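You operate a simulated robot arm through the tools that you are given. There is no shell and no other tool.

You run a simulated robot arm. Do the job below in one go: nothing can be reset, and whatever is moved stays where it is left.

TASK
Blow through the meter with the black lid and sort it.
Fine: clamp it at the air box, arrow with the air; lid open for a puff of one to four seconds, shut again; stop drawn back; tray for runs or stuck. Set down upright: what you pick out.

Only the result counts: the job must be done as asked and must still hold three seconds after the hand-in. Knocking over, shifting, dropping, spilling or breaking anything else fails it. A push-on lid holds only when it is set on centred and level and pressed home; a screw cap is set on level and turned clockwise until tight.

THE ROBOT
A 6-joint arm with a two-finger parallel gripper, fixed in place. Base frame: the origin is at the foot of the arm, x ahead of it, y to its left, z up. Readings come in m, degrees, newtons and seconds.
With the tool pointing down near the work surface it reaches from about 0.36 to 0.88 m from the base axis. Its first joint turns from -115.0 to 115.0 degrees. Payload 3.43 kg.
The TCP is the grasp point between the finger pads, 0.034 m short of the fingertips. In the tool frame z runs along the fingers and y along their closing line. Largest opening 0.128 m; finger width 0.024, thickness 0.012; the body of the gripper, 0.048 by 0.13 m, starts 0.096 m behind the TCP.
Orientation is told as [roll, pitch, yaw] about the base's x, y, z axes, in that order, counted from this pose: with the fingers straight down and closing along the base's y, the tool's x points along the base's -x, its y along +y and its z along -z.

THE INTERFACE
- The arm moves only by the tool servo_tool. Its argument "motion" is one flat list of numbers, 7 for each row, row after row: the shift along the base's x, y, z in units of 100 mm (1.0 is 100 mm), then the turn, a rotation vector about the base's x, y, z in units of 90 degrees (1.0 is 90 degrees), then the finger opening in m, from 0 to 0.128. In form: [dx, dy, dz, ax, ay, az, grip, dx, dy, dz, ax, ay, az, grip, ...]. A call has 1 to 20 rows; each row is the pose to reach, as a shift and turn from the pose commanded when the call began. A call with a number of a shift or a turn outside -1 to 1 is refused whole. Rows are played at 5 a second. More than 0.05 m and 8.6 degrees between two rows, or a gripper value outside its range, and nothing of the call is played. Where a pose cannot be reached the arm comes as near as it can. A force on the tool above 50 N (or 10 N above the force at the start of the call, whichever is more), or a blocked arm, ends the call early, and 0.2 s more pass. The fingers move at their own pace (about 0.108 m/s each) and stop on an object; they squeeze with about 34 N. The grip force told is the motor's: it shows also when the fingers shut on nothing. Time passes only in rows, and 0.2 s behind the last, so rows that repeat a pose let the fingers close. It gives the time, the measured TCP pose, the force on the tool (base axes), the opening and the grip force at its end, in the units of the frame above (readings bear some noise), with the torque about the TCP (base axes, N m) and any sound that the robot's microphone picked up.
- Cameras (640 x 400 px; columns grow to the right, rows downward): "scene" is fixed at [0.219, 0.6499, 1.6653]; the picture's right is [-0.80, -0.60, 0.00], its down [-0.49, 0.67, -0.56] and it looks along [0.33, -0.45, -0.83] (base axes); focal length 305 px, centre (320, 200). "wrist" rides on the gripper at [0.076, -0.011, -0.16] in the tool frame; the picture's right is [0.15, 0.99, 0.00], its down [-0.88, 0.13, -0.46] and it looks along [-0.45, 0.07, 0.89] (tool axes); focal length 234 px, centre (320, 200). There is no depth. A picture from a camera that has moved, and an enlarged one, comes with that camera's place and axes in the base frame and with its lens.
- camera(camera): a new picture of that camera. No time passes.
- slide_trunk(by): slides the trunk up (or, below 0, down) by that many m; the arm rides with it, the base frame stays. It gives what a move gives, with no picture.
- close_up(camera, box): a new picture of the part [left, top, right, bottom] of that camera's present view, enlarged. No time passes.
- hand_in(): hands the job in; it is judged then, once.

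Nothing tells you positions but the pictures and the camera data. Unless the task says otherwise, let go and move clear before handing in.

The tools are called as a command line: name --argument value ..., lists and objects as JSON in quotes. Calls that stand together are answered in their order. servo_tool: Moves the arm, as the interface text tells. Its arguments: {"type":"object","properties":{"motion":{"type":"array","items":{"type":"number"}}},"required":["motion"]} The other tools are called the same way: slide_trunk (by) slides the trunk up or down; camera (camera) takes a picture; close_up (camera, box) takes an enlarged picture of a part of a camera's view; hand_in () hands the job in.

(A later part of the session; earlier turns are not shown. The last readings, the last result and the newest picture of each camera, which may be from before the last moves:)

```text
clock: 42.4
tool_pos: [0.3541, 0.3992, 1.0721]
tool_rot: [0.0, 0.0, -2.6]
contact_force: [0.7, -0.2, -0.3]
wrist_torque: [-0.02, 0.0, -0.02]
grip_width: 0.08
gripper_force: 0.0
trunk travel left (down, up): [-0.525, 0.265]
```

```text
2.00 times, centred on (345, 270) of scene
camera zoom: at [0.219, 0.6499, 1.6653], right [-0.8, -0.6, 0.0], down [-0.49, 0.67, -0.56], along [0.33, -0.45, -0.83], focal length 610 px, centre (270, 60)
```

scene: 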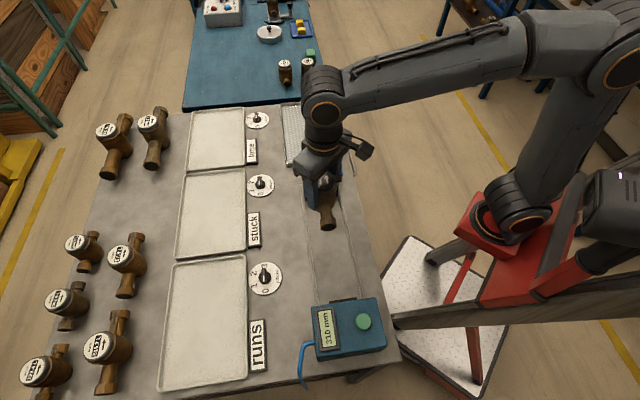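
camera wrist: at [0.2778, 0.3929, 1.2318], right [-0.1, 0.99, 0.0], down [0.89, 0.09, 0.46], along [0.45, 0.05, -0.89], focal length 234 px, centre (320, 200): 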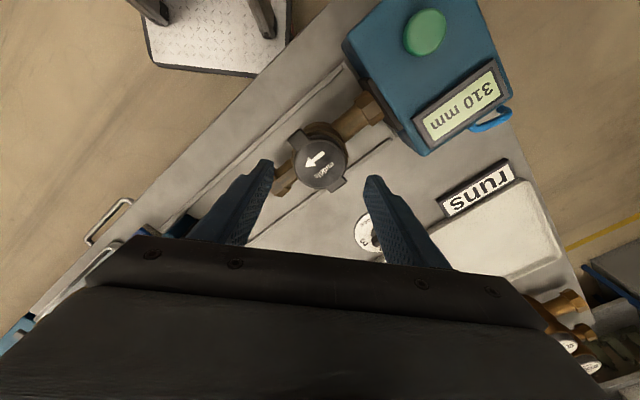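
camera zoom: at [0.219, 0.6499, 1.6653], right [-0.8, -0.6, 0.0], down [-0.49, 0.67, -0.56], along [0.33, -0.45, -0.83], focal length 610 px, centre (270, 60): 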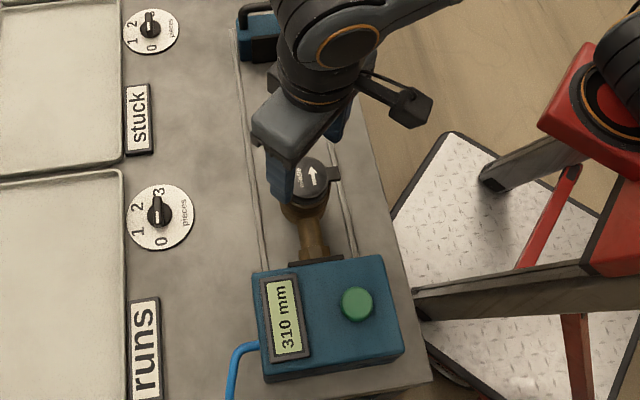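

The meter stands alone at the pad. Now to the stop: I'll turn to yaw 45° so the fingers close along the rails, and hover over the stop's handle at about (0.535, 0.2225).

servo_tool --motion '[0.1, -0.1, 0.2, 0, 0, 0.08, 0.08, 0.35, -0.35, 0.4, 0, 0, 0.17, 0.08, 0.65, -0.64, 0.4, 0, 0, 0.26, 0.08, 0.9, -0.88, 0.4, 0, 0, 0.265, 0.08]'

servo_tool --motion '[0.3, -0.3, 0, 0, 0, 0.09, 0.08, 0.6, -0.6, 0, 0, 0, 0.18, 0.08, 0.9, -0.88, 0, 0, 0, 0.265, 0.08, 0.9, -0.88, 0, 0, 0, 0.265, 0.08]'

camera --camera "wrist"

close_up --camera "wrist" --box '[220, 60, 420, 220]'

camera --camera "scene"

```text
clock: 43.4
tool_pos: [0.4447, 0.3126, 1.1098]
tool_rot: [0.0, 0.1, 21.4]
contact_force: [0.7, -0.2, 0.0]
wrist_torque: [0.0, -0.01, 0.01]
grip_width: 0.0798
gripper_force: 0.0
trunk travel left (down, up): [-0.525, 0.265]
```

```text
clock: 44.4
tool_pos: [0.5333, 0.2255, 1.1122]
tool_rot: [0.0, 0.0, 45.2]
contact_force: [-0.4, -0.8, 0.2]
wrist_torque: [-0.03, -0.01, 0.0]
grip_width: 0.0798
gripper_force: 0.1
trunk travel left (down, up): [-0.525, 0.265]
```

```text
taken
camera wrist: at [0.4873, 0.1652, 1.2726], right [-0.8, 0.59, 0.0], down [0.53, 0.72, 0.46], along [0.27, 0.37, -0.89], focal length 234 px, centre (320, 200)
```

wrist: 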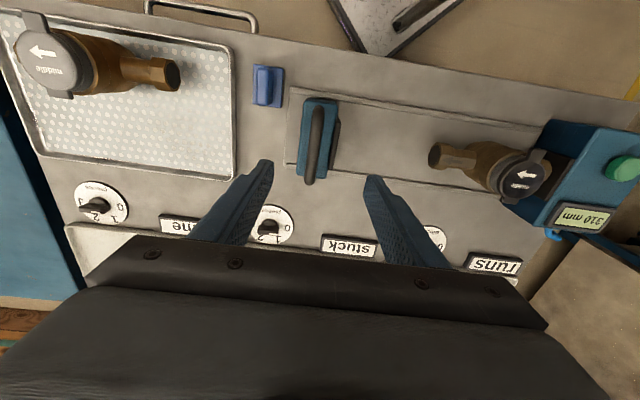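

```text
2.50 times, centred on (320, 140) of wrist
camera zoom: at [0.4873, 0.1652, 1.2726], right [-0.8, 0.59, 0.0], down [0.53, 0.72, 0.46], along [0.27, 0.37, -0.89], focal length 585 px, centre (320, 350)
```

zoom: 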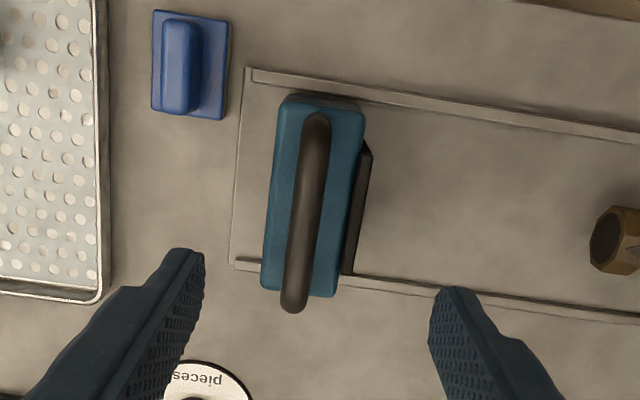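

```text
taken
```

scene: 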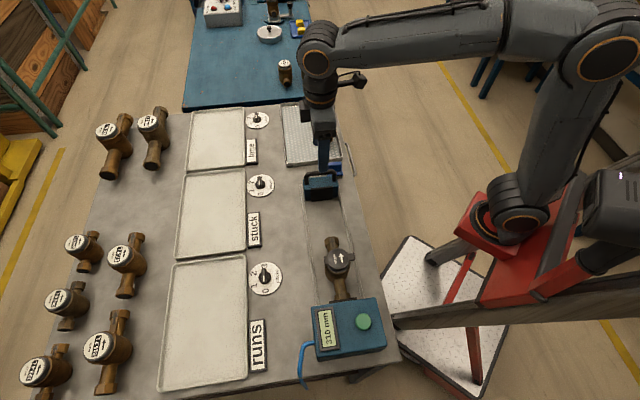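

servo_tool --motion '[0.015, -0.08, -0.2, 0, 0, 0, 0.06, 0.015, -0.08, -0.5, 0, 0, 0, 0.06, 0.015, -0.08, -0.8, 0, 0, 0, 0.06]'

close_up --camera "wrist" --box '[220, 80, 420, 240]'

close_up --camera "scene" --box '[280, 140, 360, 210]'

```text
clock: 45.2
tool_pos: [0.5354, 0.2152, 1.0316]
tool_rot: [0.0, 0.0, 45.1]
contact_force: [-0.9, -0.7, 1.1]
wrist_torque: [0.02, -0.01, -0.02]
grip_width: 0.0598
gripper_force: 0.0
trunk travel left (down, up): [-0.525, 0.265]
```

```text
2.50 times, centred on (320, 160) of wrist
camera zoom: at [0.4895, 0.1551, 1.1922], right [-0.8, 0.59, 0.0], down [0.53, 0.72, 0.46], along [0.27, 0.37, -0.89], focal length 585 px, centre (320, 300)
```

zoom: 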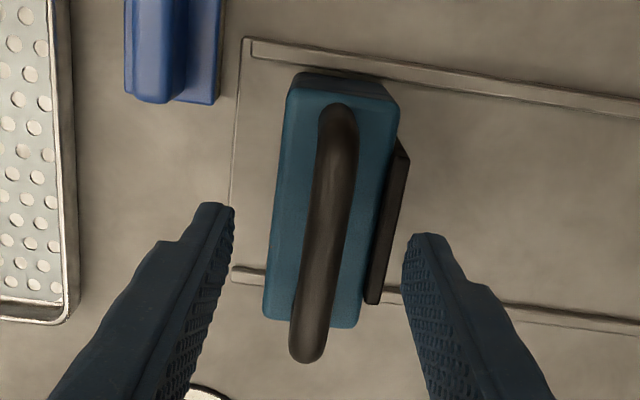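

```text
5.71 times, centred on (320, 175) of scene
camera zoom: at [0.219, 0.6499, 1.6653], right [-0.8, -0.6, 0.0], down [-0.49, 0.67, -0.56], along [0.33, -0.45, -0.83], focal length 1742 px, centre (320, 343)
```

zoom: 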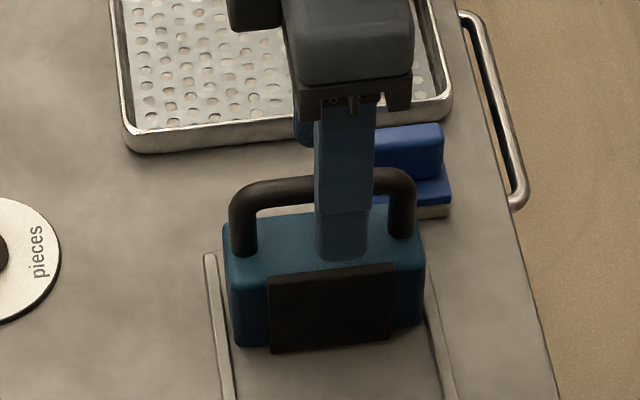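

servo_tool --motion '[-0.02, 0.02, -0.1, 0, 0, 0, 0.06, -0.02, 0.02, -0.2, 0, 0, 0, 0.06, -0.02, 0.02, -0.27, 0, 0, 0, 0.06]'

close_up --camera "scene" --box '[280, 140, 360, 210]'

close_up --camera "wrist" --box '[220, 80, 420, 240]'

```text
clock: 46.0
tool_pos: [0.5327, 0.2189, 1.0053]
tool_rot: [0.0, -0.1, 45.2]
contact_force: [-0.2, -0.4, -0.7]
wrist_torque: [0.01, -0.02, -0.03]
grip_width: 0.0599
gripper_force: 0.1
trunk travel left (down, up): [-0.525, 0.265]
```

```text
5.71 times, centred on (320, 175) of scene
camera zoom: at [0.219, 0.6499, 1.6653], right [-0.8, -0.6, 0.0], down [-0.49, 0.67, -0.56], along [0.33, -0.45, -0.83], focal length 1742 px, centre (320, 343)
```

zoom: 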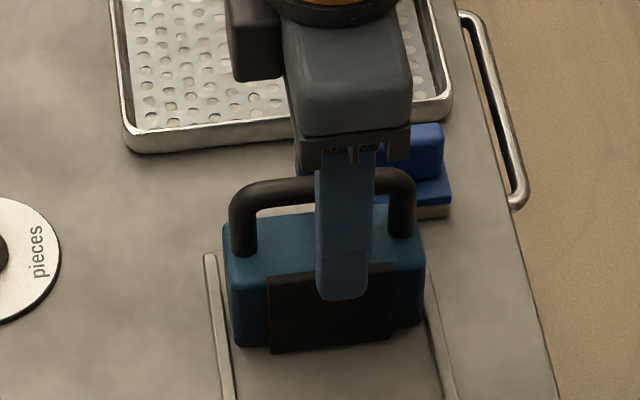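

```text
2.50 times, centred on (320, 160) of wrist
camera zoom: at [0.4873, 0.1576, 1.1651], right [-0.8, 0.59, 0.0], down [0.53, 0.72, 0.46], along [0.27, 0.37, -0.89], focal length 585 px, centre (320, 300)
```

zoom: 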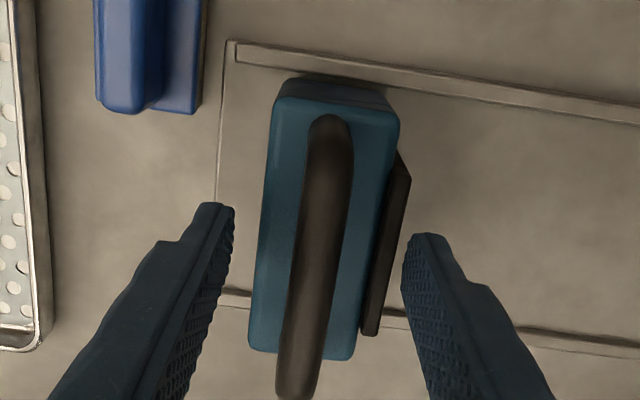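

servo_tool --motion '[0, 0, 0, 0, 0, 0, 0.045, 0, 0, 0, 0, 0, 0, 0.03, 0, 0, 0, 0, 0, 0, 0.015, 0, 0, 0, 0, 0, 0, 0.005]'

close_up --camera "wrist" --box '[220, 80, 420, 240]'

close_up --camera "scene" --box '[280, 140, 360, 210]'

```text
clock: 46.9
tool_pos: [0.5278, 0.2249, 1.0042]
tool_rot: [0.8, 0.1, 45.0]
contact_force: [-37.1, 41.6, 5.4]
wrist_torque: [1.71, 1.03, 0.65]
grip_width: 0.0366
gripper_force: 28.0
trunk travel left (down, up): [-0.525, 0.265]
stopped in row 4: the force on the tool passed its limit at 56 N (the readings are from after the stop); the commanded pose is now the measured one
```

```text
2.50 times, centred on (320, 160) of wrist
camera zoom: at [0.4831, 0.1623, 1.1648], right [-0.8, 0.6, 0.01], down [0.54, 0.71, 0.46], along [0.26, 0.37, -0.89], focal length 585 px, centre (320, 300)
```

zoom: 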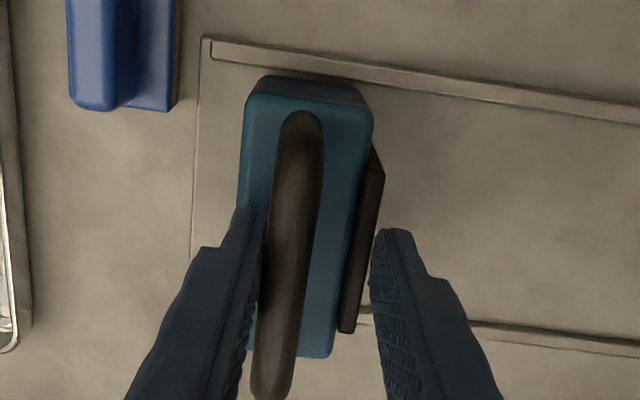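

```text
5.71 times, centred on (320, 175) of scene
camera zoom: at [0.219, 0.6499, 1.6653], right [-0.8, -0.6, 0.0], down [-0.49, 0.67, -0.56], along [0.33, -0.45, -0.83], focal length 1742 px, centre (320, 343)
```

zoom: 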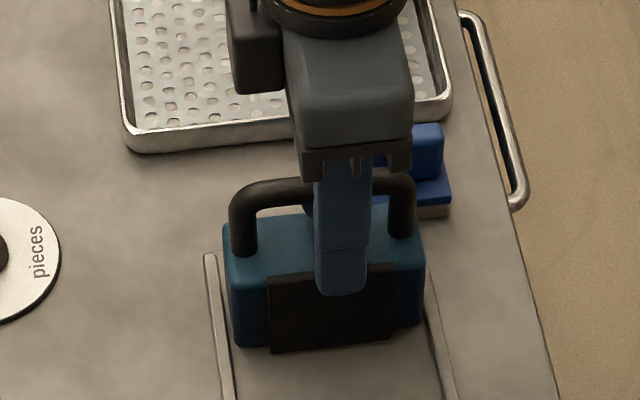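

The front finger caught the stop's pad, so I was too low. Opening, rising 25 mm, and re-centring on the handle.

servo_tool --motion '[0, 0, 0, 0, 0, 0, 0.06, 0, 0, 0, 0, 0, 0, 0.07, 0, 0, 0.15, 0, 0, 0, 0.07, 0.035, -0.045, 0.3, 0, 0, 0, 0.07]'

camera --camera "wrist"

close_up --camera "wrist" --box '[220, 80, 420, 240]'

close_up --camera "scene" --box '[280, 140, 360, 210]'

close_up --camera "scene" --box '[290, 220, 400, 370]'

```text
clock: 47.9
tool_pos: [0.5357, 0.2148, 1.0343]
tool_rot: [0.4, 0.1, 44.9]
contact_force: [-0.1, -0.3, -0.2]
wrist_torque: [0.0, 0.01, 0.01]
grip_width: 0.0695
gripper_force: 0.1
trunk travel left (down, up): [-0.525, 0.265]
```

```text
taken
camera wrist: at [0.4906, 0.1529, 1.1947], right [-0.8, 0.6, 0.01], down [0.54, 0.71, 0.46], along [0.27, 0.37, -0.89], focal length 234 px, centre (320, 200)
```

wrist: 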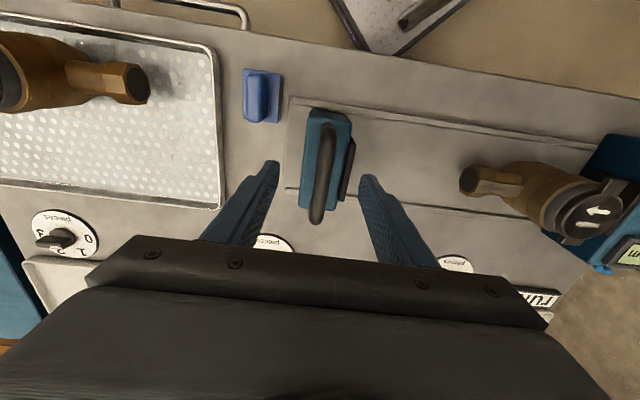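

```text
2.50 times, centred on (320, 160) of wrist
camera zoom: at [0.4906, 0.1529, 1.1947], right [-0.8, 0.6, 0.01], down [0.54, 0.71, 0.46], along [0.27, 0.37, -0.89], focal length 585 px, centre (320, 300)
```

zoom: 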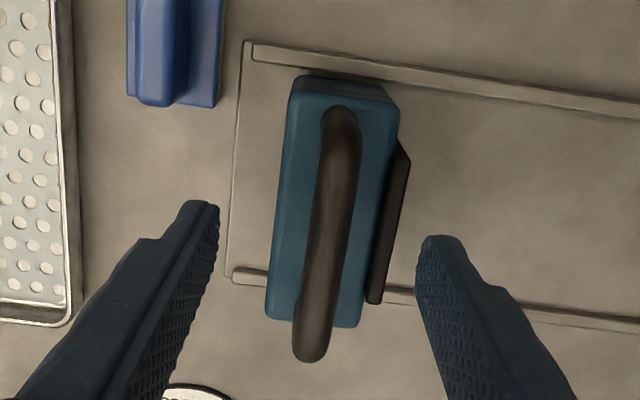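

```text
5.71 times, centred on (320, 175) of scene
camera zoom: at [0.219, 0.6499, 1.6653], right [-0.8, -0.6, 0.0], down [-0.49, 0.67, -0.56], along [0.33, -0.45, -0.83], focal length 1742 px, centre (320, 343)
```

zoom: 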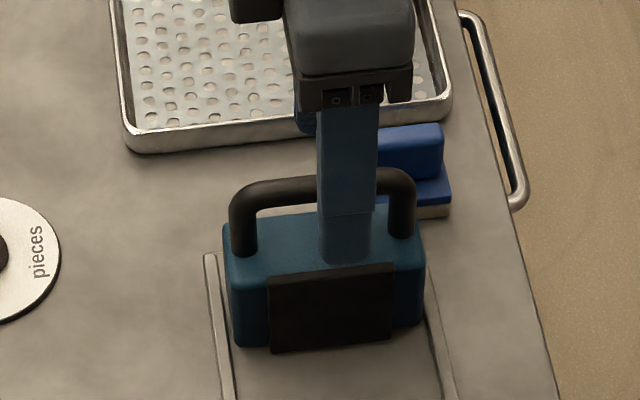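

```text
2.67 times, centred on (345, 295) of scene
camera zoom: at [0.219, 0.6499, 1.6653], right [-0.8, -0.6, 0.0], down [-0.49, 0.67, -0.56], along [0.33, -0.45, -0.83], focal length 813 px, centre (253, -53)
```

zoom: 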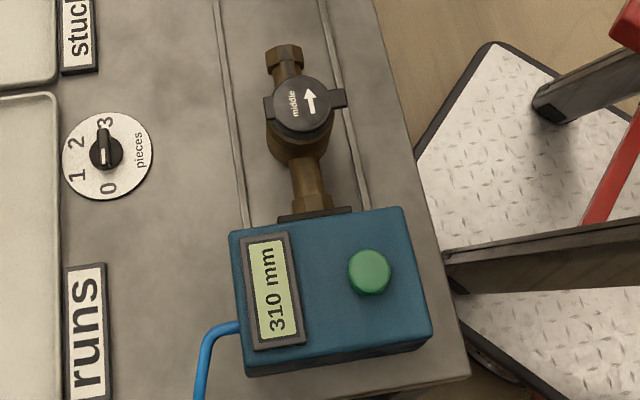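

servo_tool --motion '[0, 0, -0.08, 0, 0, 0, 0.07, 0, 0, -0.08, 0, 0, 0, 0.05, 0, 0, -0.08, 0, 0, 0, 0.035, 0, 0, -0.08, 0, 0, 0, 0.025]'

close_up --camera "wrist" --box '[220, 80, 420, 240]'

```text
clock: 48.9
tool_pos: [0.5368, 0.2149, 1.026]
tool_rot: [0.4, 0.2, 44.9]
contact_force: [-0.3, -0.5, 0.4]
wrist_torque: [0.05, 0.01, -0.01]
grip_width: 0.0248
gripper_force: 0.0
trunk travel left (down, up): [-0.525, 0.265]
```

```text
2.50 times, centred on (320, 160) of wrist
camera zoom: at [0.4907, 0.1532, 1.1863], right [-0.8, 0.6, 0.01], down [0.54, 0.71, 0.46], along [0.27, 0.37, -0.89], focal length 585 px, centre (320, 300)
```

zoom: 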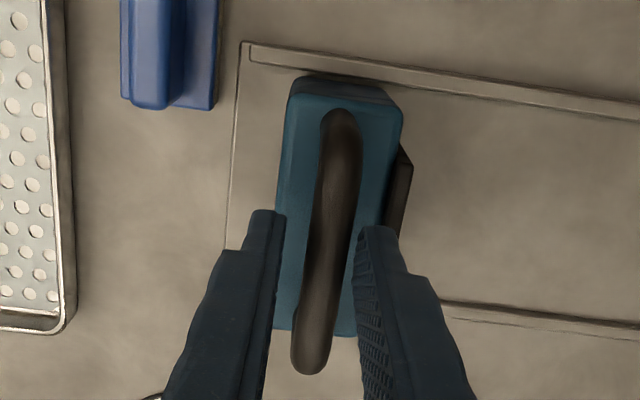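

servo_tool --motion '[0, 0, 0, 0, 0, 0, 0.016, 0, 0, 0, 0, 0, 0, 0.01, 0, 0, 0, 0, 0, 0, 0.005]'

close_up --camera "wrist" --box '[220, 80, 420, 240]'

close_up --camera "scene" --box '[280, 140, 360, 210]'

```text
clock: 49.7
tool_pos: [0.5346, 0.2175, 1.0267]
tool_rot: [0.4, 0.1, 44.9]
contact_force: [-13.6, 13.7, 0.5]
wrist_torque: [0.2, 0.29, 0.22]
grip_width: 0.014
gripper_force: 44.1
trunk travel left (down, up): [-0.525, 0.265]
```

```text
2.50 times, centred on (320, 160) of wrist
camera zoom: at [0.4896, 0.1544, 1.1864], right [-0.8, 0.6, 0.01], down [0.53, 0.71, 0.46], along [0.27, 0.37, -0.89], focal length 585 px, centre (320, 300)
```

zoom: 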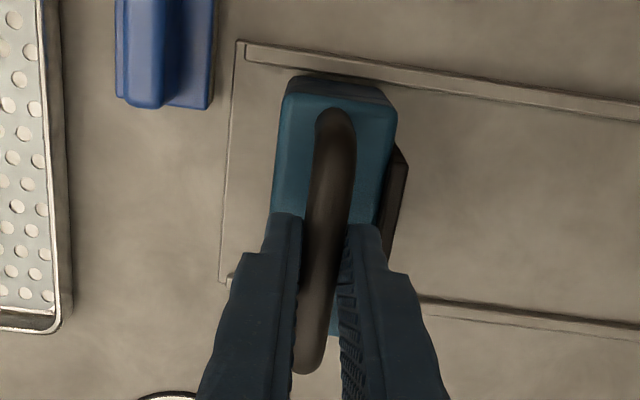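

```text
5.71 times, centred on (320, 175) of scene
camera zoom: at [0.219, 0.6499, 1.6653], right [-0.8, -0.6, 0.0], down [-0.49, 0.67, -0.56], along [0.33, -0.45, -0.83], focal length 1742 px, centre (320, 343)
```

zoom: 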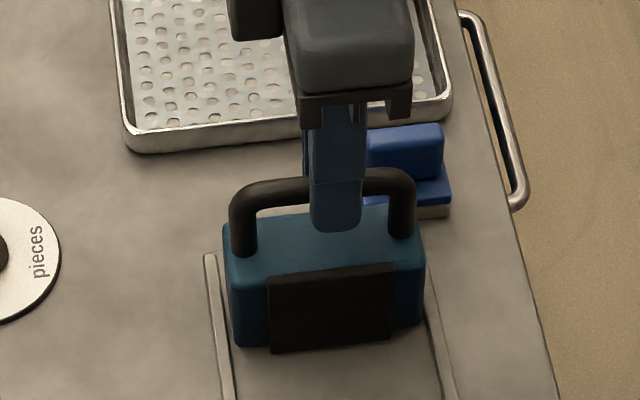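

The handle is gripped. Sliding the stop towards the meter, 60 mm first, then checking the display.

servo_tool --motion '[-0.035, 0.035, 0, 0, 0, 0, 0.005, -0.1, 0.1, 0, 0, 0, 0, 0.005, -0.17, 0.17, 0, 0, 0, 0, 0.005, -0.24, 0.24, 0, 0, 0, 0, 0.005, -0.31, 0.31, 0, 0, 0, 0, 0.005, -0.38, 0.38, 0, 0, 0, 0, 0.005, -0.425, 0.425, 0, 0, 0, 0, 0.005]'

close_up --camera "scene" --box '[280, 170, 400, 370]'

camera --camera "wrist"

```text
clock: 51.3
tool_pos: [0.4926, 0.2586, 1.0265]
tool_rot: [0.5, 0.1, 45.0]
contact_force: [2.5, -0.4, -2.3]
wrist_torque: [0.82, -0.89, 0.15]
grip_width: 0.0136
gripper_force: 44.9
trunk travel left (down, up): [-0.525, 0.265]
```

```text
2.00 times, centred on (340, 270) of scene
camera zoom: at [0.219, 0.6499, 1.6653], right [-0.8, -0.6, 0.0], down [-0.49, 0.67, -0.56], along [0.33, -0.45, -0.83], focal length 610 px, centre (280, 60)
```

zoom: 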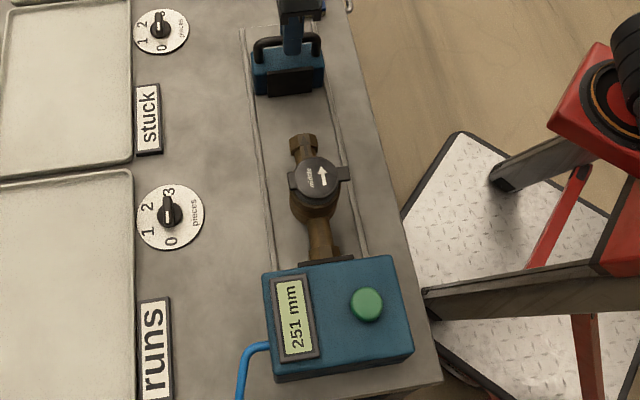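

```text
taken
camera wrist: at [0.4477, 0.1961, 1.1863], right [-0.8, 0.6, 0.01], down [0.54, 0.71, 0.46], along [0.27, 0.37, -0.89], focal length 234 px, centre (320, 200)
```

wrist: 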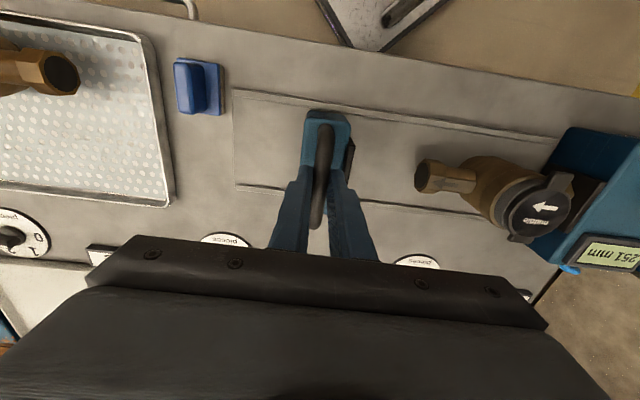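

servo_tool --motion '[-0.07, 0.07, 0, 0, 0, 0, 0.005, -0.15, 0.15, 0, 0, 0, 0, 0.005, -0.23, 0.23, 0, 0, 0, 0, 0.005, -0.31, 0.31, 0, 0, 0, 0, 0.005, -0.39, 0.39, 0, 0, 0, 0, 0.005, -0.45, 0.45, 0, 0, 0, 0, 0.005, -0.48, 0.48, 0, 0, 0, 0, 0.005]'

close_up --camera "scene" --box '[280, 220, 400, 370]'

camera --camera "wrist"

```text
clock: 52.9
tool_pos: [0.444, 0.3049, 1.0256]
tool_rot: [0.4, 0.1, 44.9]
contact_force: [-0.2, -5.0, -0.2]
wrist_torque: [-0.77, 0.63, 0.22]
grip_width: 0.0138
gripper_force: 44.8
trunk travel left (down, up): [-0.525, 0.265]
```

```text
2.67 times, centred on (340, 295) of scene
camera zoom: at [0.219, 0.6499, 1.6653], right [-0.8, -0.6, 0.0], down [-0.49, 0.67, -0.56], along [0.33, -0.45, -0.83], focal length 813 px, centre (267, -53)
```

zoom: 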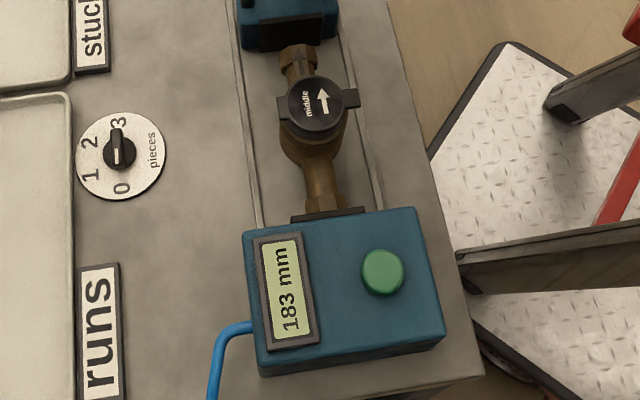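

```text
taken
camera wrist: at [0.3999, 0.2441, 1.1864], right [-0.8, 0.6, 0.01], down [0.54, 0.71, 0.45], along [0.27, 0.37, -0.89], focal length 234 px, centre (320, 200)
```

wrist: 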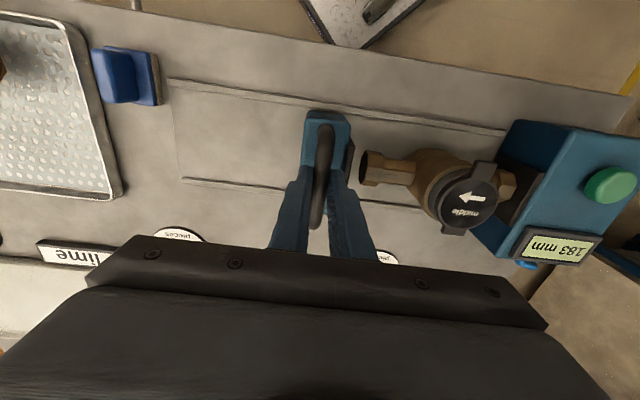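

servo_tool --motion '[-0.02, 0.02, 0, 0, 0, 0, 0.005, -0.04, 0.04, 0, 0, 0, 0, 0.005, -0.06, 0.06, 0, 0, 0, 0, 0.005, -0.08, 0.08, 0, 0, 0, 0, 0.005]'

close_up --camera "scene" --box '[290, 220, 400, 340]'

close_up --camera "wrist" --box '[300, 80, 560, 240]'

```text
clock: 53.9
tool_pos: [0.4377, 0.3141, 1.027]
tool_rot: [0.4, 0.1, 44.9]
contact_force: [-1.6, -6.4, -2.7]
wrist_torque: [-0.21, 0.08, 0.19]
grip_width: 0.0139
gripper_force: 45.1
trunk travel left (down, up): [-0.525, 0.265]
```

```text
3.33 times, centred on (345, 280) of scene
camera zoom: at [0.219, 0.6499, 1.6653], right [-0.8, -0.6, 0.0], down [-0.49, 0.67, -0.56], along [0.33, -0.45, -0.83], focal length 1016 px, centre (237, -67)
```

zoom: 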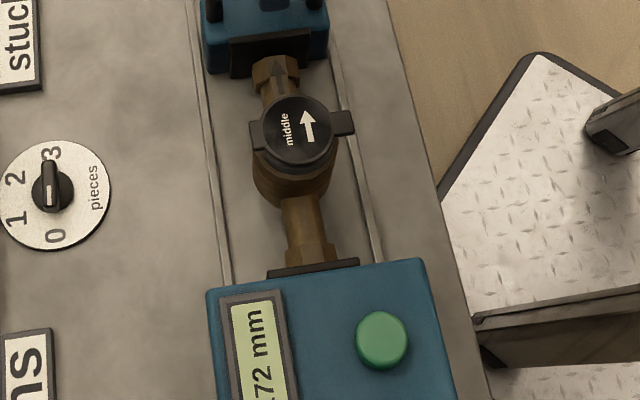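

```text
2.46 times, centred on (430, 160) of wrist
camera zoom: at [0.3918, 0.252, 1.1864], right [-0.8, 0.6, 0.01], down [0.54, 0.71, 0.46], along [0.27, 0.37, -0.89], focal length 576 px, centre (49, 298)
```

zoom: 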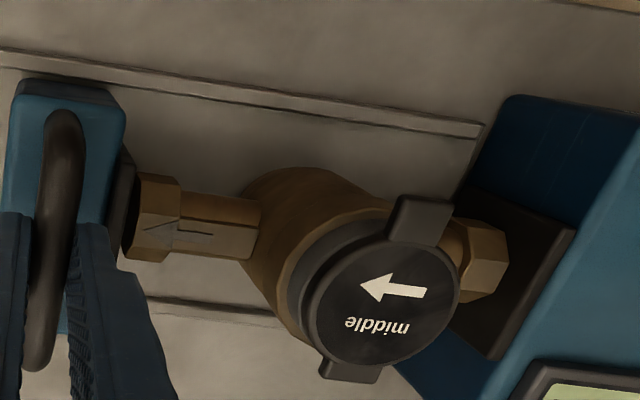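

servo_tool --motion '[-0.01, 0.01, 0, 0, 0, 0, 0.005, -0.02, 0.02, 0, 0, 0, 0, 0.005, -0.03, 0.03, 0, 0, 0, 0, 0.005, -0.04, 0.04, 0, 0, 0, 0, 0.005]'

close_up --camera "scene" --box '[290, 220, 400, 340]'

close_up --camera "wrist" --box '[300, 80, 560, 240]'

```text
clock: 54.9
tool_pos: [0.4332, 0.3171, 1.0258]
tool_rot: [0.4, 0.0, 44.9]
contact_force: [0.9, -5.4, 1.5]
wrist_torque: [0.34, -0.49, 0.26]
grip_width: 0.0139
gripper_force: 45.4
trunk travel left (down, up): [-0.525, 0.265]
```

```text
3.33 times, centred on (345, 280) of scene
camera zoom: at [0.219, 0.6499, 1.6653], right [-0.8, -0.6, 0.0], down [-0.49, 0.67, -0.56], along [0.33, -0.45, -0.83], focal length 1016 px, centre (237, -67)
```

zoom: 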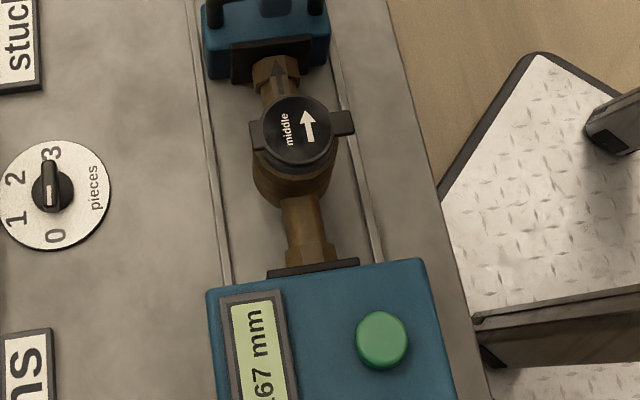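

```text
2.46 times, centred on (430, 160) of wrist
camera zoom: at [0.3879, 0.2555, 1.1862], right [-0.8, 0.6, 0.01], down [0.53, 0.71, 0.46], along [0.27, 0.37, -0.89], focal length 576 px, centre (49, 298)
```

zoom: 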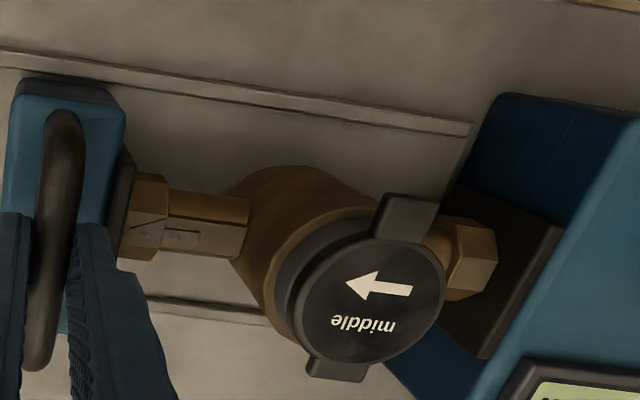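

servo_tool --motion '[-0.007, 0.007, 0, 0, 0, 0, 0.005, -0.014, 0.014, 0, 0, 0, 0, 0.005, -0.021, 0.021, 0, 0, 0, 0, 0.005, -0.028, 0.028, 0, 0, 0, 0, 0.005]'

close_up --camera "scene" --box '[290, 220, 400, 350]'

close_up --camera "wrist" --box '[300, 80, 560, 240]'

```text
clock: 55.9
tool_pos: [0.4319, 0.3185, 1.0266]
tool_rot: [0.4, 0.1, 44.8]
contact_force: [15.3, -9.4, -6.9]
wrist_torque: [0.13, -0.74, 0.36]
grip_width: 0.0138
gripper_force: 44.8
trunk travel left (down, up): [-0.525, 0.265]
```

```text
3.08 times, centred on (345, 285) of scene
camera zoom: at [0.219, 0.6499, 1.6653], right [-0.8, -0.6, 0.0], down [-0.49, 0.67, -0.56], along [0.33, -0.45, -0.83], focal length 938 px, centre (243, -62)
```

zoom: 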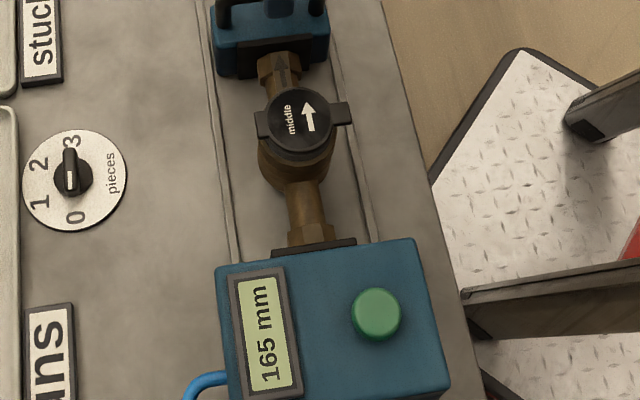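

```text
2.46 times, centred on (430, 160) of wrist
camera zoom: at [0.3865, 0.2572, 1.1864], right [-0.8, 0.6, 0.01], down [0.54, 0.71, 0.46], along [0.27, 0.37, -0.89], focal length 576 px, centre (49, 298)
```

zoom: 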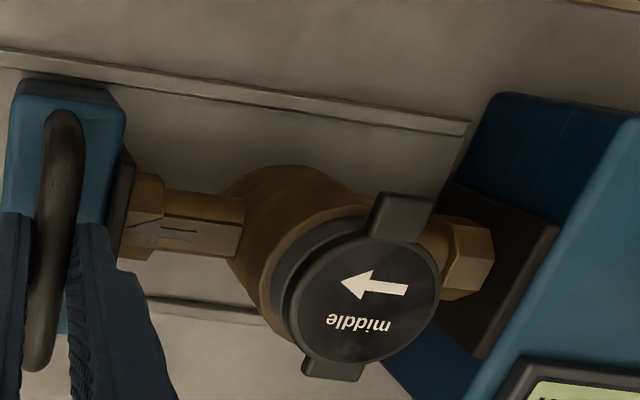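

The display reads 165 mm with rising push force: contact. A little more pressure to clamp firmly.

servo_tool --motion '[-0.008, 0.008, 0, 0, 0, 0, 0.005, -0.014, 0.014, 0, 0, 0, 0, 0.005, -0.014, 0.014, 0, 0, 0, 0, 0.005]'

close_up --camera "scene" --box '[290, 220, 400, 350]'

```text
clock: 56.8
tool_pos: [0.432, 0.3192, 1.0263]
tool_rot: [-0.1, 0.1, 45.1]
contact_force: [26.8, -22.2, -6.6]
wrist_torque: [-0.67, -0.5, 0.02]
grip_width: 0.0138
gripper_force: 45.0
trunk travel left (down, up): [-0.525, 0.265]
stopped in row 3: the force on the tool passed its limit at 51 N (the readings are from after the stop); the commanded pose is now the measured one
```

```text
3.08 times, centred on (345, 285) of scene
camera zoom: at [0.219, 0.6499, 1.6653], right [-0.8, -0.6, 0.0], down [-0.49, 0.67, -0.56], along [0.33, -0.45, -0.83], focal length 938 px, centre (243, -62)
```

zoom: 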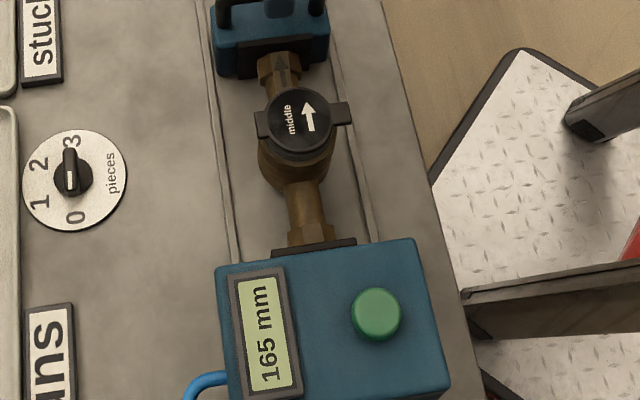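

Clamped at 165 mm. Releasing the handle and rising, then moving over the lid's lift tab for a close look.

servo_tool --motion '[0, 0, 0, 0, 0, 0, 0.025, 0, 0, 0, 0, 0, 0, 0.035, 0, 0, 0.2, 0, 0, 0, 0.035, 0, 0, 0.5, 0, 0, 0, 0.035, 0, 0, 0.8, 0, 0, 0, 0.035]'

servo_tool --motion '[-0.25, 0.15, 0, 0, 0, 0, 0.05, -0.5, 0.3, 0, 0, 0, 0, 0.05, -0.75, 0.45, 0, 0, 0, 0, 0.05, -0.98, 0.62, 0, 0, 0, 0, 0.05]'

camera --camera "wrist"

close_up --camera "wrist" --box '[240, 80, 400, 220]'

close_up --camera "scene" --box '[290, 200, 400, 350]'

```text
clock: 58.0
tool_pos: [0.4279, 0.3209, 1.1074]
tool_rot: [0.1, 0.0, 45.1]
contact_force: [-0.3, 0.2, -0.1]
wrist_torque: [0.03, 0.01, 0.02]
grip_width: 0.0349
gripper_force: 0.1
trunk travel left (down, up): [-0.525, 0.265]
```

```text
clock: 59.0
tool_pos: [0.3289, 0.3843, 1.1099]
tool_rot: [0.1, 0.1, 45.0]
contact_force: [1.0, -0.3, 0.2]
wrist_torque: [0.0, 0.02, -0.01]
grip_width: 0.0501
gripper_force: 0.0
trunk travel left (down, up): [-0.525, 0.265]
```

```text
taken
camera wrist: at [0.2841, 0.3232, 1.2691], right [-0.8, 0.6, 0.0], down [0.53, 0.71, 0.45], along [0.27, 0.37, -0.89], focal length 234 px, centre (320, 200)
```

wrist: 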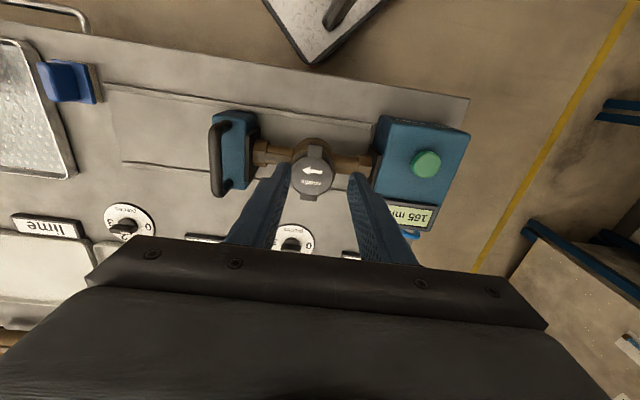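

```text
2.86 times, centred on (320, 150) of wrist
camera zoom: at [0.2841, 0.3232, 1.2691], right [-0.8, 0.6, 0.0], down [0.53, 0.71, 0.45], along [0.27, 0.37, -0.89], focal length 669 px, centre (320, 343)
```

zoom: 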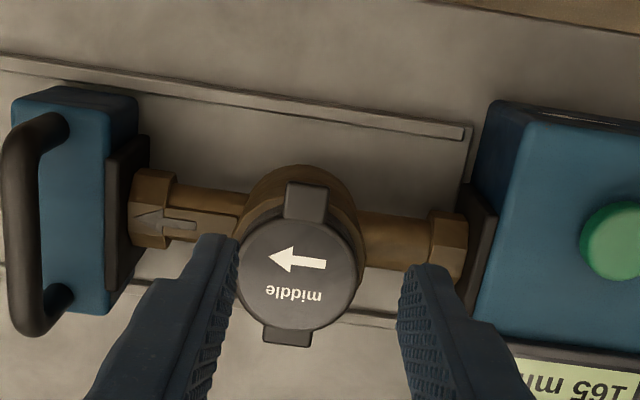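

```text
2.67 times, centred on (345, 275) of scene
camera zoom: at [0.219, 0.6499, 1.6653], right [-0.8, -0.6, 0.0], down [-0.49, 0.67, -0.56], along [0.33, -0.45, -0.83], focal length 813 px, centre (253, 0)
```

zoom: 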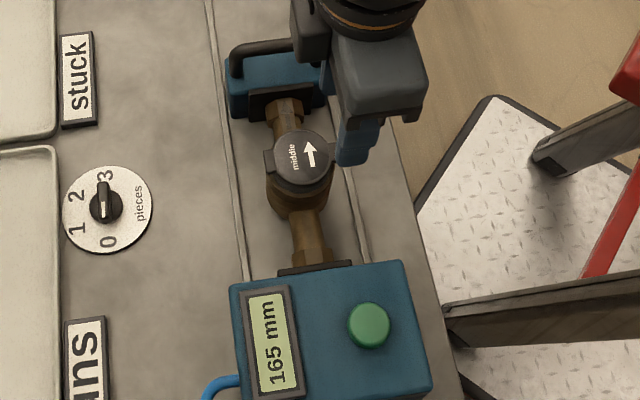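

servo_tool --motion '[-0.04, -0.08, -0.1, 0, 0, 0, 0.045, -0.08, -0.15, -0.3, 0, 0, 0, 0.045, -0.08, -0.15, -0.55, 0, 0, 0, 0.045]'

close_up --camera "wrist" --box '[240, 110, 400, 230]'

close_up --camera "scene" --box '[320, 220, 390, 280]'

```text
clock: 59.8
tool_pos: [0.321, 0.3686, 1.0535]
tool_rot: [0.0, 0.1, 45.1]
contact_force: [-0.2, 0.4, 0.1]
wrist_torque: [0.01, -0.02, -0.01]
grip_width: 0.0452
gripper_force: 0.0
trunk travel left (down, up): [-0.525, 0.265]
```

```text
3.33 times, centred on (320, 170) of wrist
camera zoom: at [0.2757, 0.3076, 1.2136], right [-0.8, 0.6, 0.0], down [0.53, 0.72, 0.45], along [0.27, 0.37, -0.89], focal length 781 px, centre (320, 300)
```

zoom: 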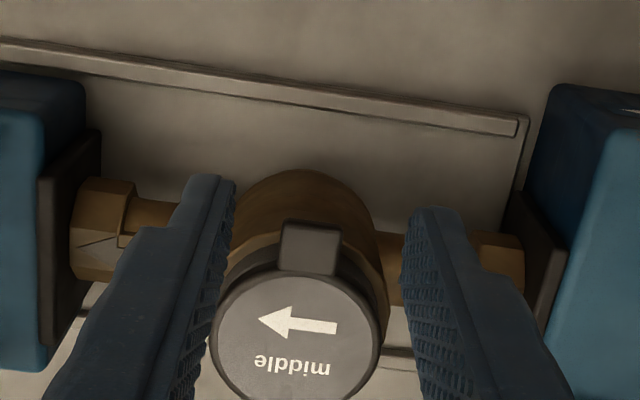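

```text
6.67 times, centred on (355, 250) of scene
camera zoom: at [0.219, 0.6499, 1.6653], right [-0.8, -0.6, 0.0], down [-0.49, 0.67, -0.56], along [0.33, -0.45, -0.83], focal length 2033 px, centre (87, -133)
```

zoom: 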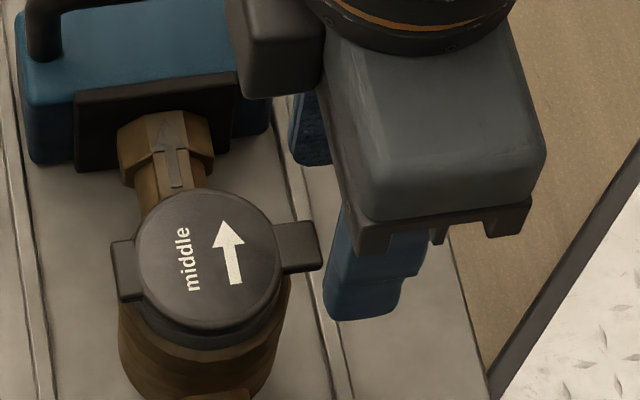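

servo_tool --motion '[0.01, 0.01, -0.15, 0, 0, 0, 0.045, 0.01, 0.01, -0.25, 0, 0, 0, 0.045, 0.01, 0.01, -0.32, 0, 0, 0, 0.045]'

close_up --camera "wrist" --box '[240, 120, 400, 240]'

close_up --camera "scene" --box '[320, 220, 390, 280]'

```text
clock: 60.6
tool_pos: [0.3236, 0.3703, 1.0199]
tool_rot: [0.1, 0.1, 45.1]
contact_force: [-0.4, -0.2, -0.1]
wrist_torque: [0.02, 0.02, 0.0]
grip_width: 0.0451
gripper_force: 0.1
trunk travel left (down, up): [-0.525, 0.265]
```

```text
3.33 times, centred on (320, 180) of wrist
camera zoom: at [0.278, 0.3089, 1.1805], right [-0.8, 0.6, 0.0], down [0.53, 0.72, 0.45], along [0.27, 0.37, -0.89], focal length 781 px, centre (320, 267)
```

zoom: 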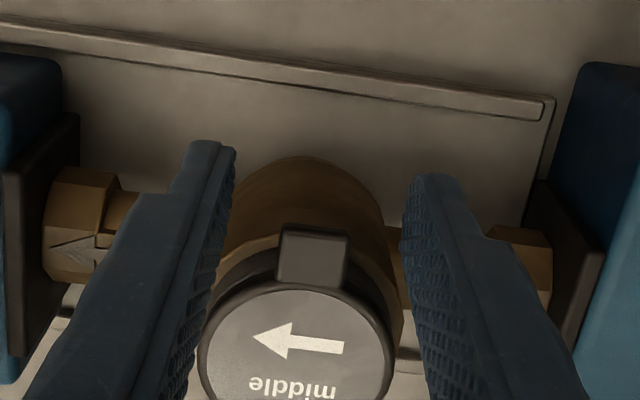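

```text
6.67 times, centred on (355, 250) of scene
camera zoom: at [0.219, 0.6499, 1.6653], right [-0.8, -0.6, 0.0], down [-0.49, 0.67, -0.56], along [0.33, -0.45, -0.83], focal length 2033 px, centre (87, -133)
```

zoom: 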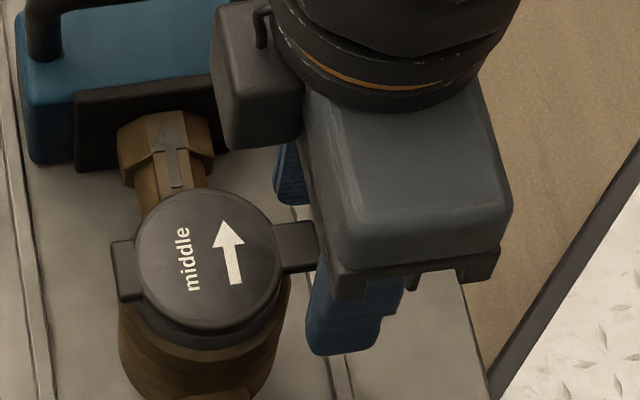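

servo_tool --motion '[0, 0, 0, 0, 0, 0, 0.032, 0, 0, 0, 0, 0, 0, 0.022, 0, 0, 0, 0, 0, 0, 0.012, 0, 0, 0, 0, 0, 0, 0.008]'

close_up --camera "wrist" --box '[240, 120, 400, 240]'

close_up --camera "scene" --box '[320, 220, 390, 280]'

```text
clock: 61.6
tool_pos: [0.3234, 0.3701, 1.0213]
tool_rot: [0.1, 0.1, 45.1]
contact_force: [1.0, -1.9, -0.1]
wrist_torque: [-0.03, -0.03, -0.04]
grip_width: 0.0171
gripper_force: 34.5
trunk travel left (down, up): [-0.525, 0.265]
```

```text
3.33 times, centred on (320, 180) of wrist
camera zoom: at [0.2781, 0.3087, 1.1806], right [-0.8, 0.6, 0.0], down [0.53, 0.72, 0.45], along [0.27, 0.37, -0.89], focal length 781 px, centre (320, 267)
```

zoom: 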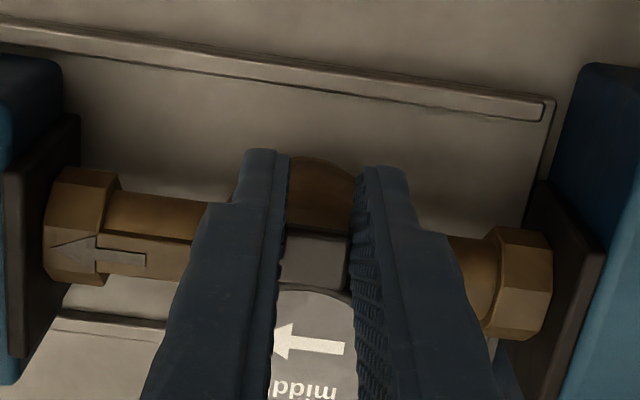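

```text
6.67 times, centred on (355, 250) of scene
camera zoom: at [0.219, 0.6499, 1.6653], right [-0.8, -0.6, 0.0], down [-0.49, 0.67, -0.56], along [0.33, -0.45, -0.83], focal length 2033 px, centre (87, -133)
```

zoom: 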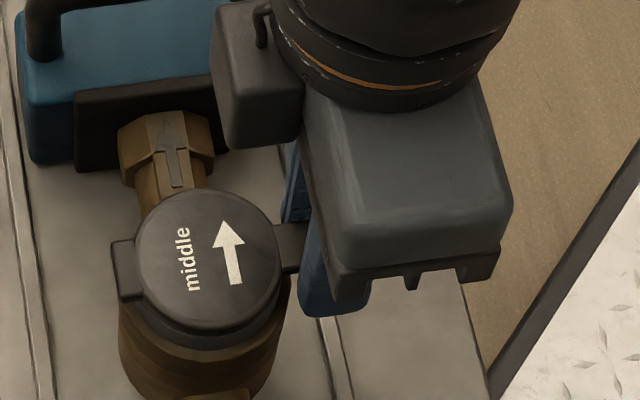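

The tab is gripped (17 mm). I start swinging the lid up along its arc, to about 20° first.

servo_tool --motion '[0.008, 0.008, 0.05, -0.0157, 0.0157, 0, 0.008, 0.018, 0.018, 0.1015, -0.0314, 0.0314, 0, 0.008, 0.032, 0.032, 0.15, -0.047, 0.047, 0, 0.008, 0.048, 0.048, 0.199, -0.0629, 0.0629, 0, 0.008]'

close_up --camera "wrist" --box '[240, 120, 400, 240]'

close_up --camera "scene" --box '[310, 210, 390, 280]'

```text
clock: 62.6
tool_pos: [0.3288, 0.374, 1.0401]
tool_rot: [0.0, 8.1, 45.0]
contact_force: [-2.3, 2.0, -4.7]
wrist_torque: [-0.16, 0.26, 0.1]
grip_width: 0.0173
gripper_force: 34.5
trunk travel left (down, up): [-0.525, 0.265]
```

```text
3.33 times, centred on (320, 180) of wrist
camera zoom: at [0.2999, 0.3299, 1.2092], right [-0.8, 0.6, 0.02], down [0.57, 0.75, 0.33], along [0.18, 0.28, -0.94], focal length 781 px, centre (320, 267)
```

zoom: 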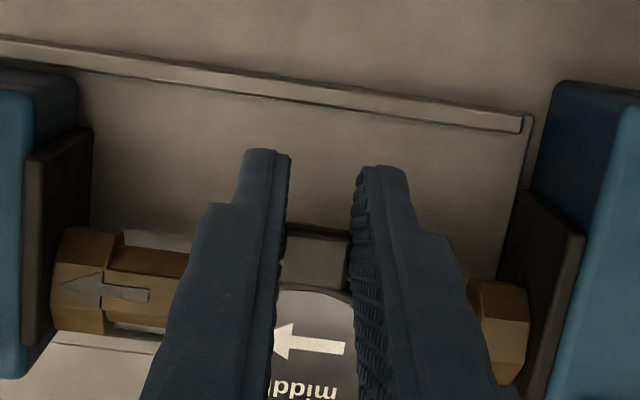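

```text
5.71 times, centred on (350, 245) of scene
camera zoom: at [0.219, 0.6499, 1.6653], right [-0.8, -0.6, 0.0], down [-0.49, 0.67, -0.56], along [0.33, -0.45, -0.83], focal length 1742 px, centre (149, -57)
```

zoom: 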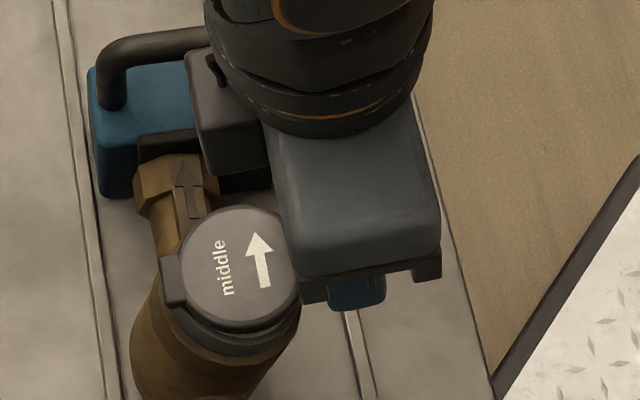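

close_up --camera "scene" --box '[315, 225, 375, 290]'

camera --camera "wrist"

```text
6.15 times, centred on (345, 258) of scene
camera zoom: at [0.219, 0.6499, 1.6653], right [-0.8, -0.6, 0.0], down [-0.49, 0.67, -0.56], along [0.33, -0.45, -0.83], focal length 1876 px, centre (166, -154)
```

zoom: 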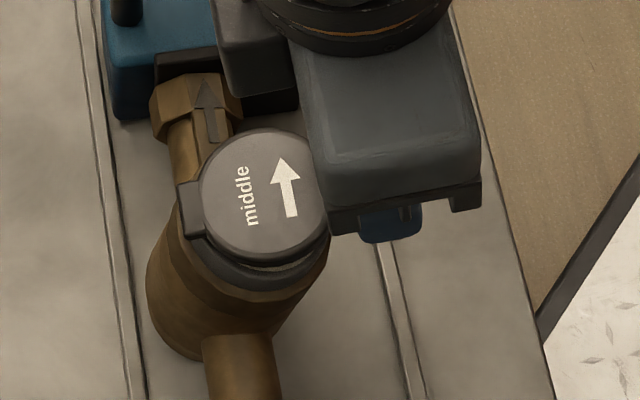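

```text
taken
camera wrist: at [0.2999, 0.3299, 1.2092], right [-0.8, 0.6, 0.02], down [0.57, 0.75, 0.33], along [0.18, 0.28, -0.94], focal length 234 px, centre (320, 200)
```

wrist: 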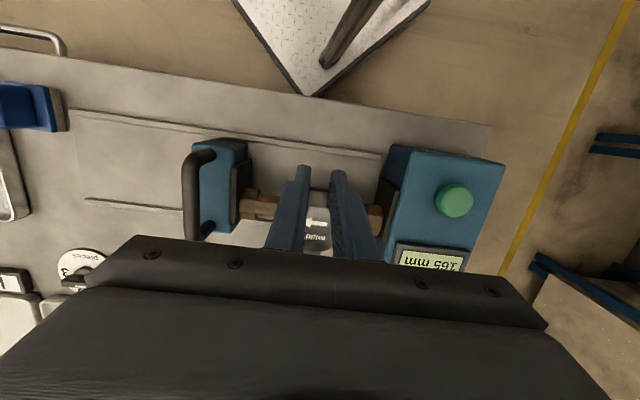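

The whole meter was rolling with the lid instead of the lid opening freely, so I reverse gently to closed, release, and will lift the tab from underneath instead.

servo_tool --motion '[-0.016, -0.016, -0.049, 0.0157, -0.0157, 0, 0.008, -0.03, -0.03, -0.0975, 0.0314, -0.0314, 0, 0.008, -0.04, -0.04, -0.149, 0.047, -0.047, 0, 0.008, -0.048, -0.048, -0.199, 0.0629, -0.0629, 0, 0.008]'

close_up --camera "scene" --box '[315, 225, 375, 290]'

```text
clock: 63.6
tool_pos: [0.3246, 0.3683, 1.0202]
tool_rot: [0.1, 0.0, 45.1]
contact_force: [-0.9, 6.0, 13.7]
wrist_torque: [0.84, -0.65, 0.1]
grip_width: 0.0171
gripper_force: 33.7
trunk travel left (down, up): [-0.525, 0.265]
```

```text
6.15 times, centred on (345, 258) of scene
camera zoom: at [0.219, 0.6499, 1.6653], right [-0.8, -0.6, 0.0], down [-0.49, 0.67, -0.56], along [0.33, -0.45, -0.83], focal length 1876 px, centre (166, -154)
```

zoom: 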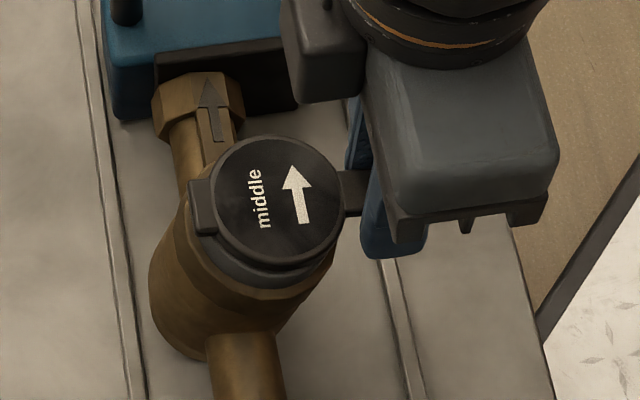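

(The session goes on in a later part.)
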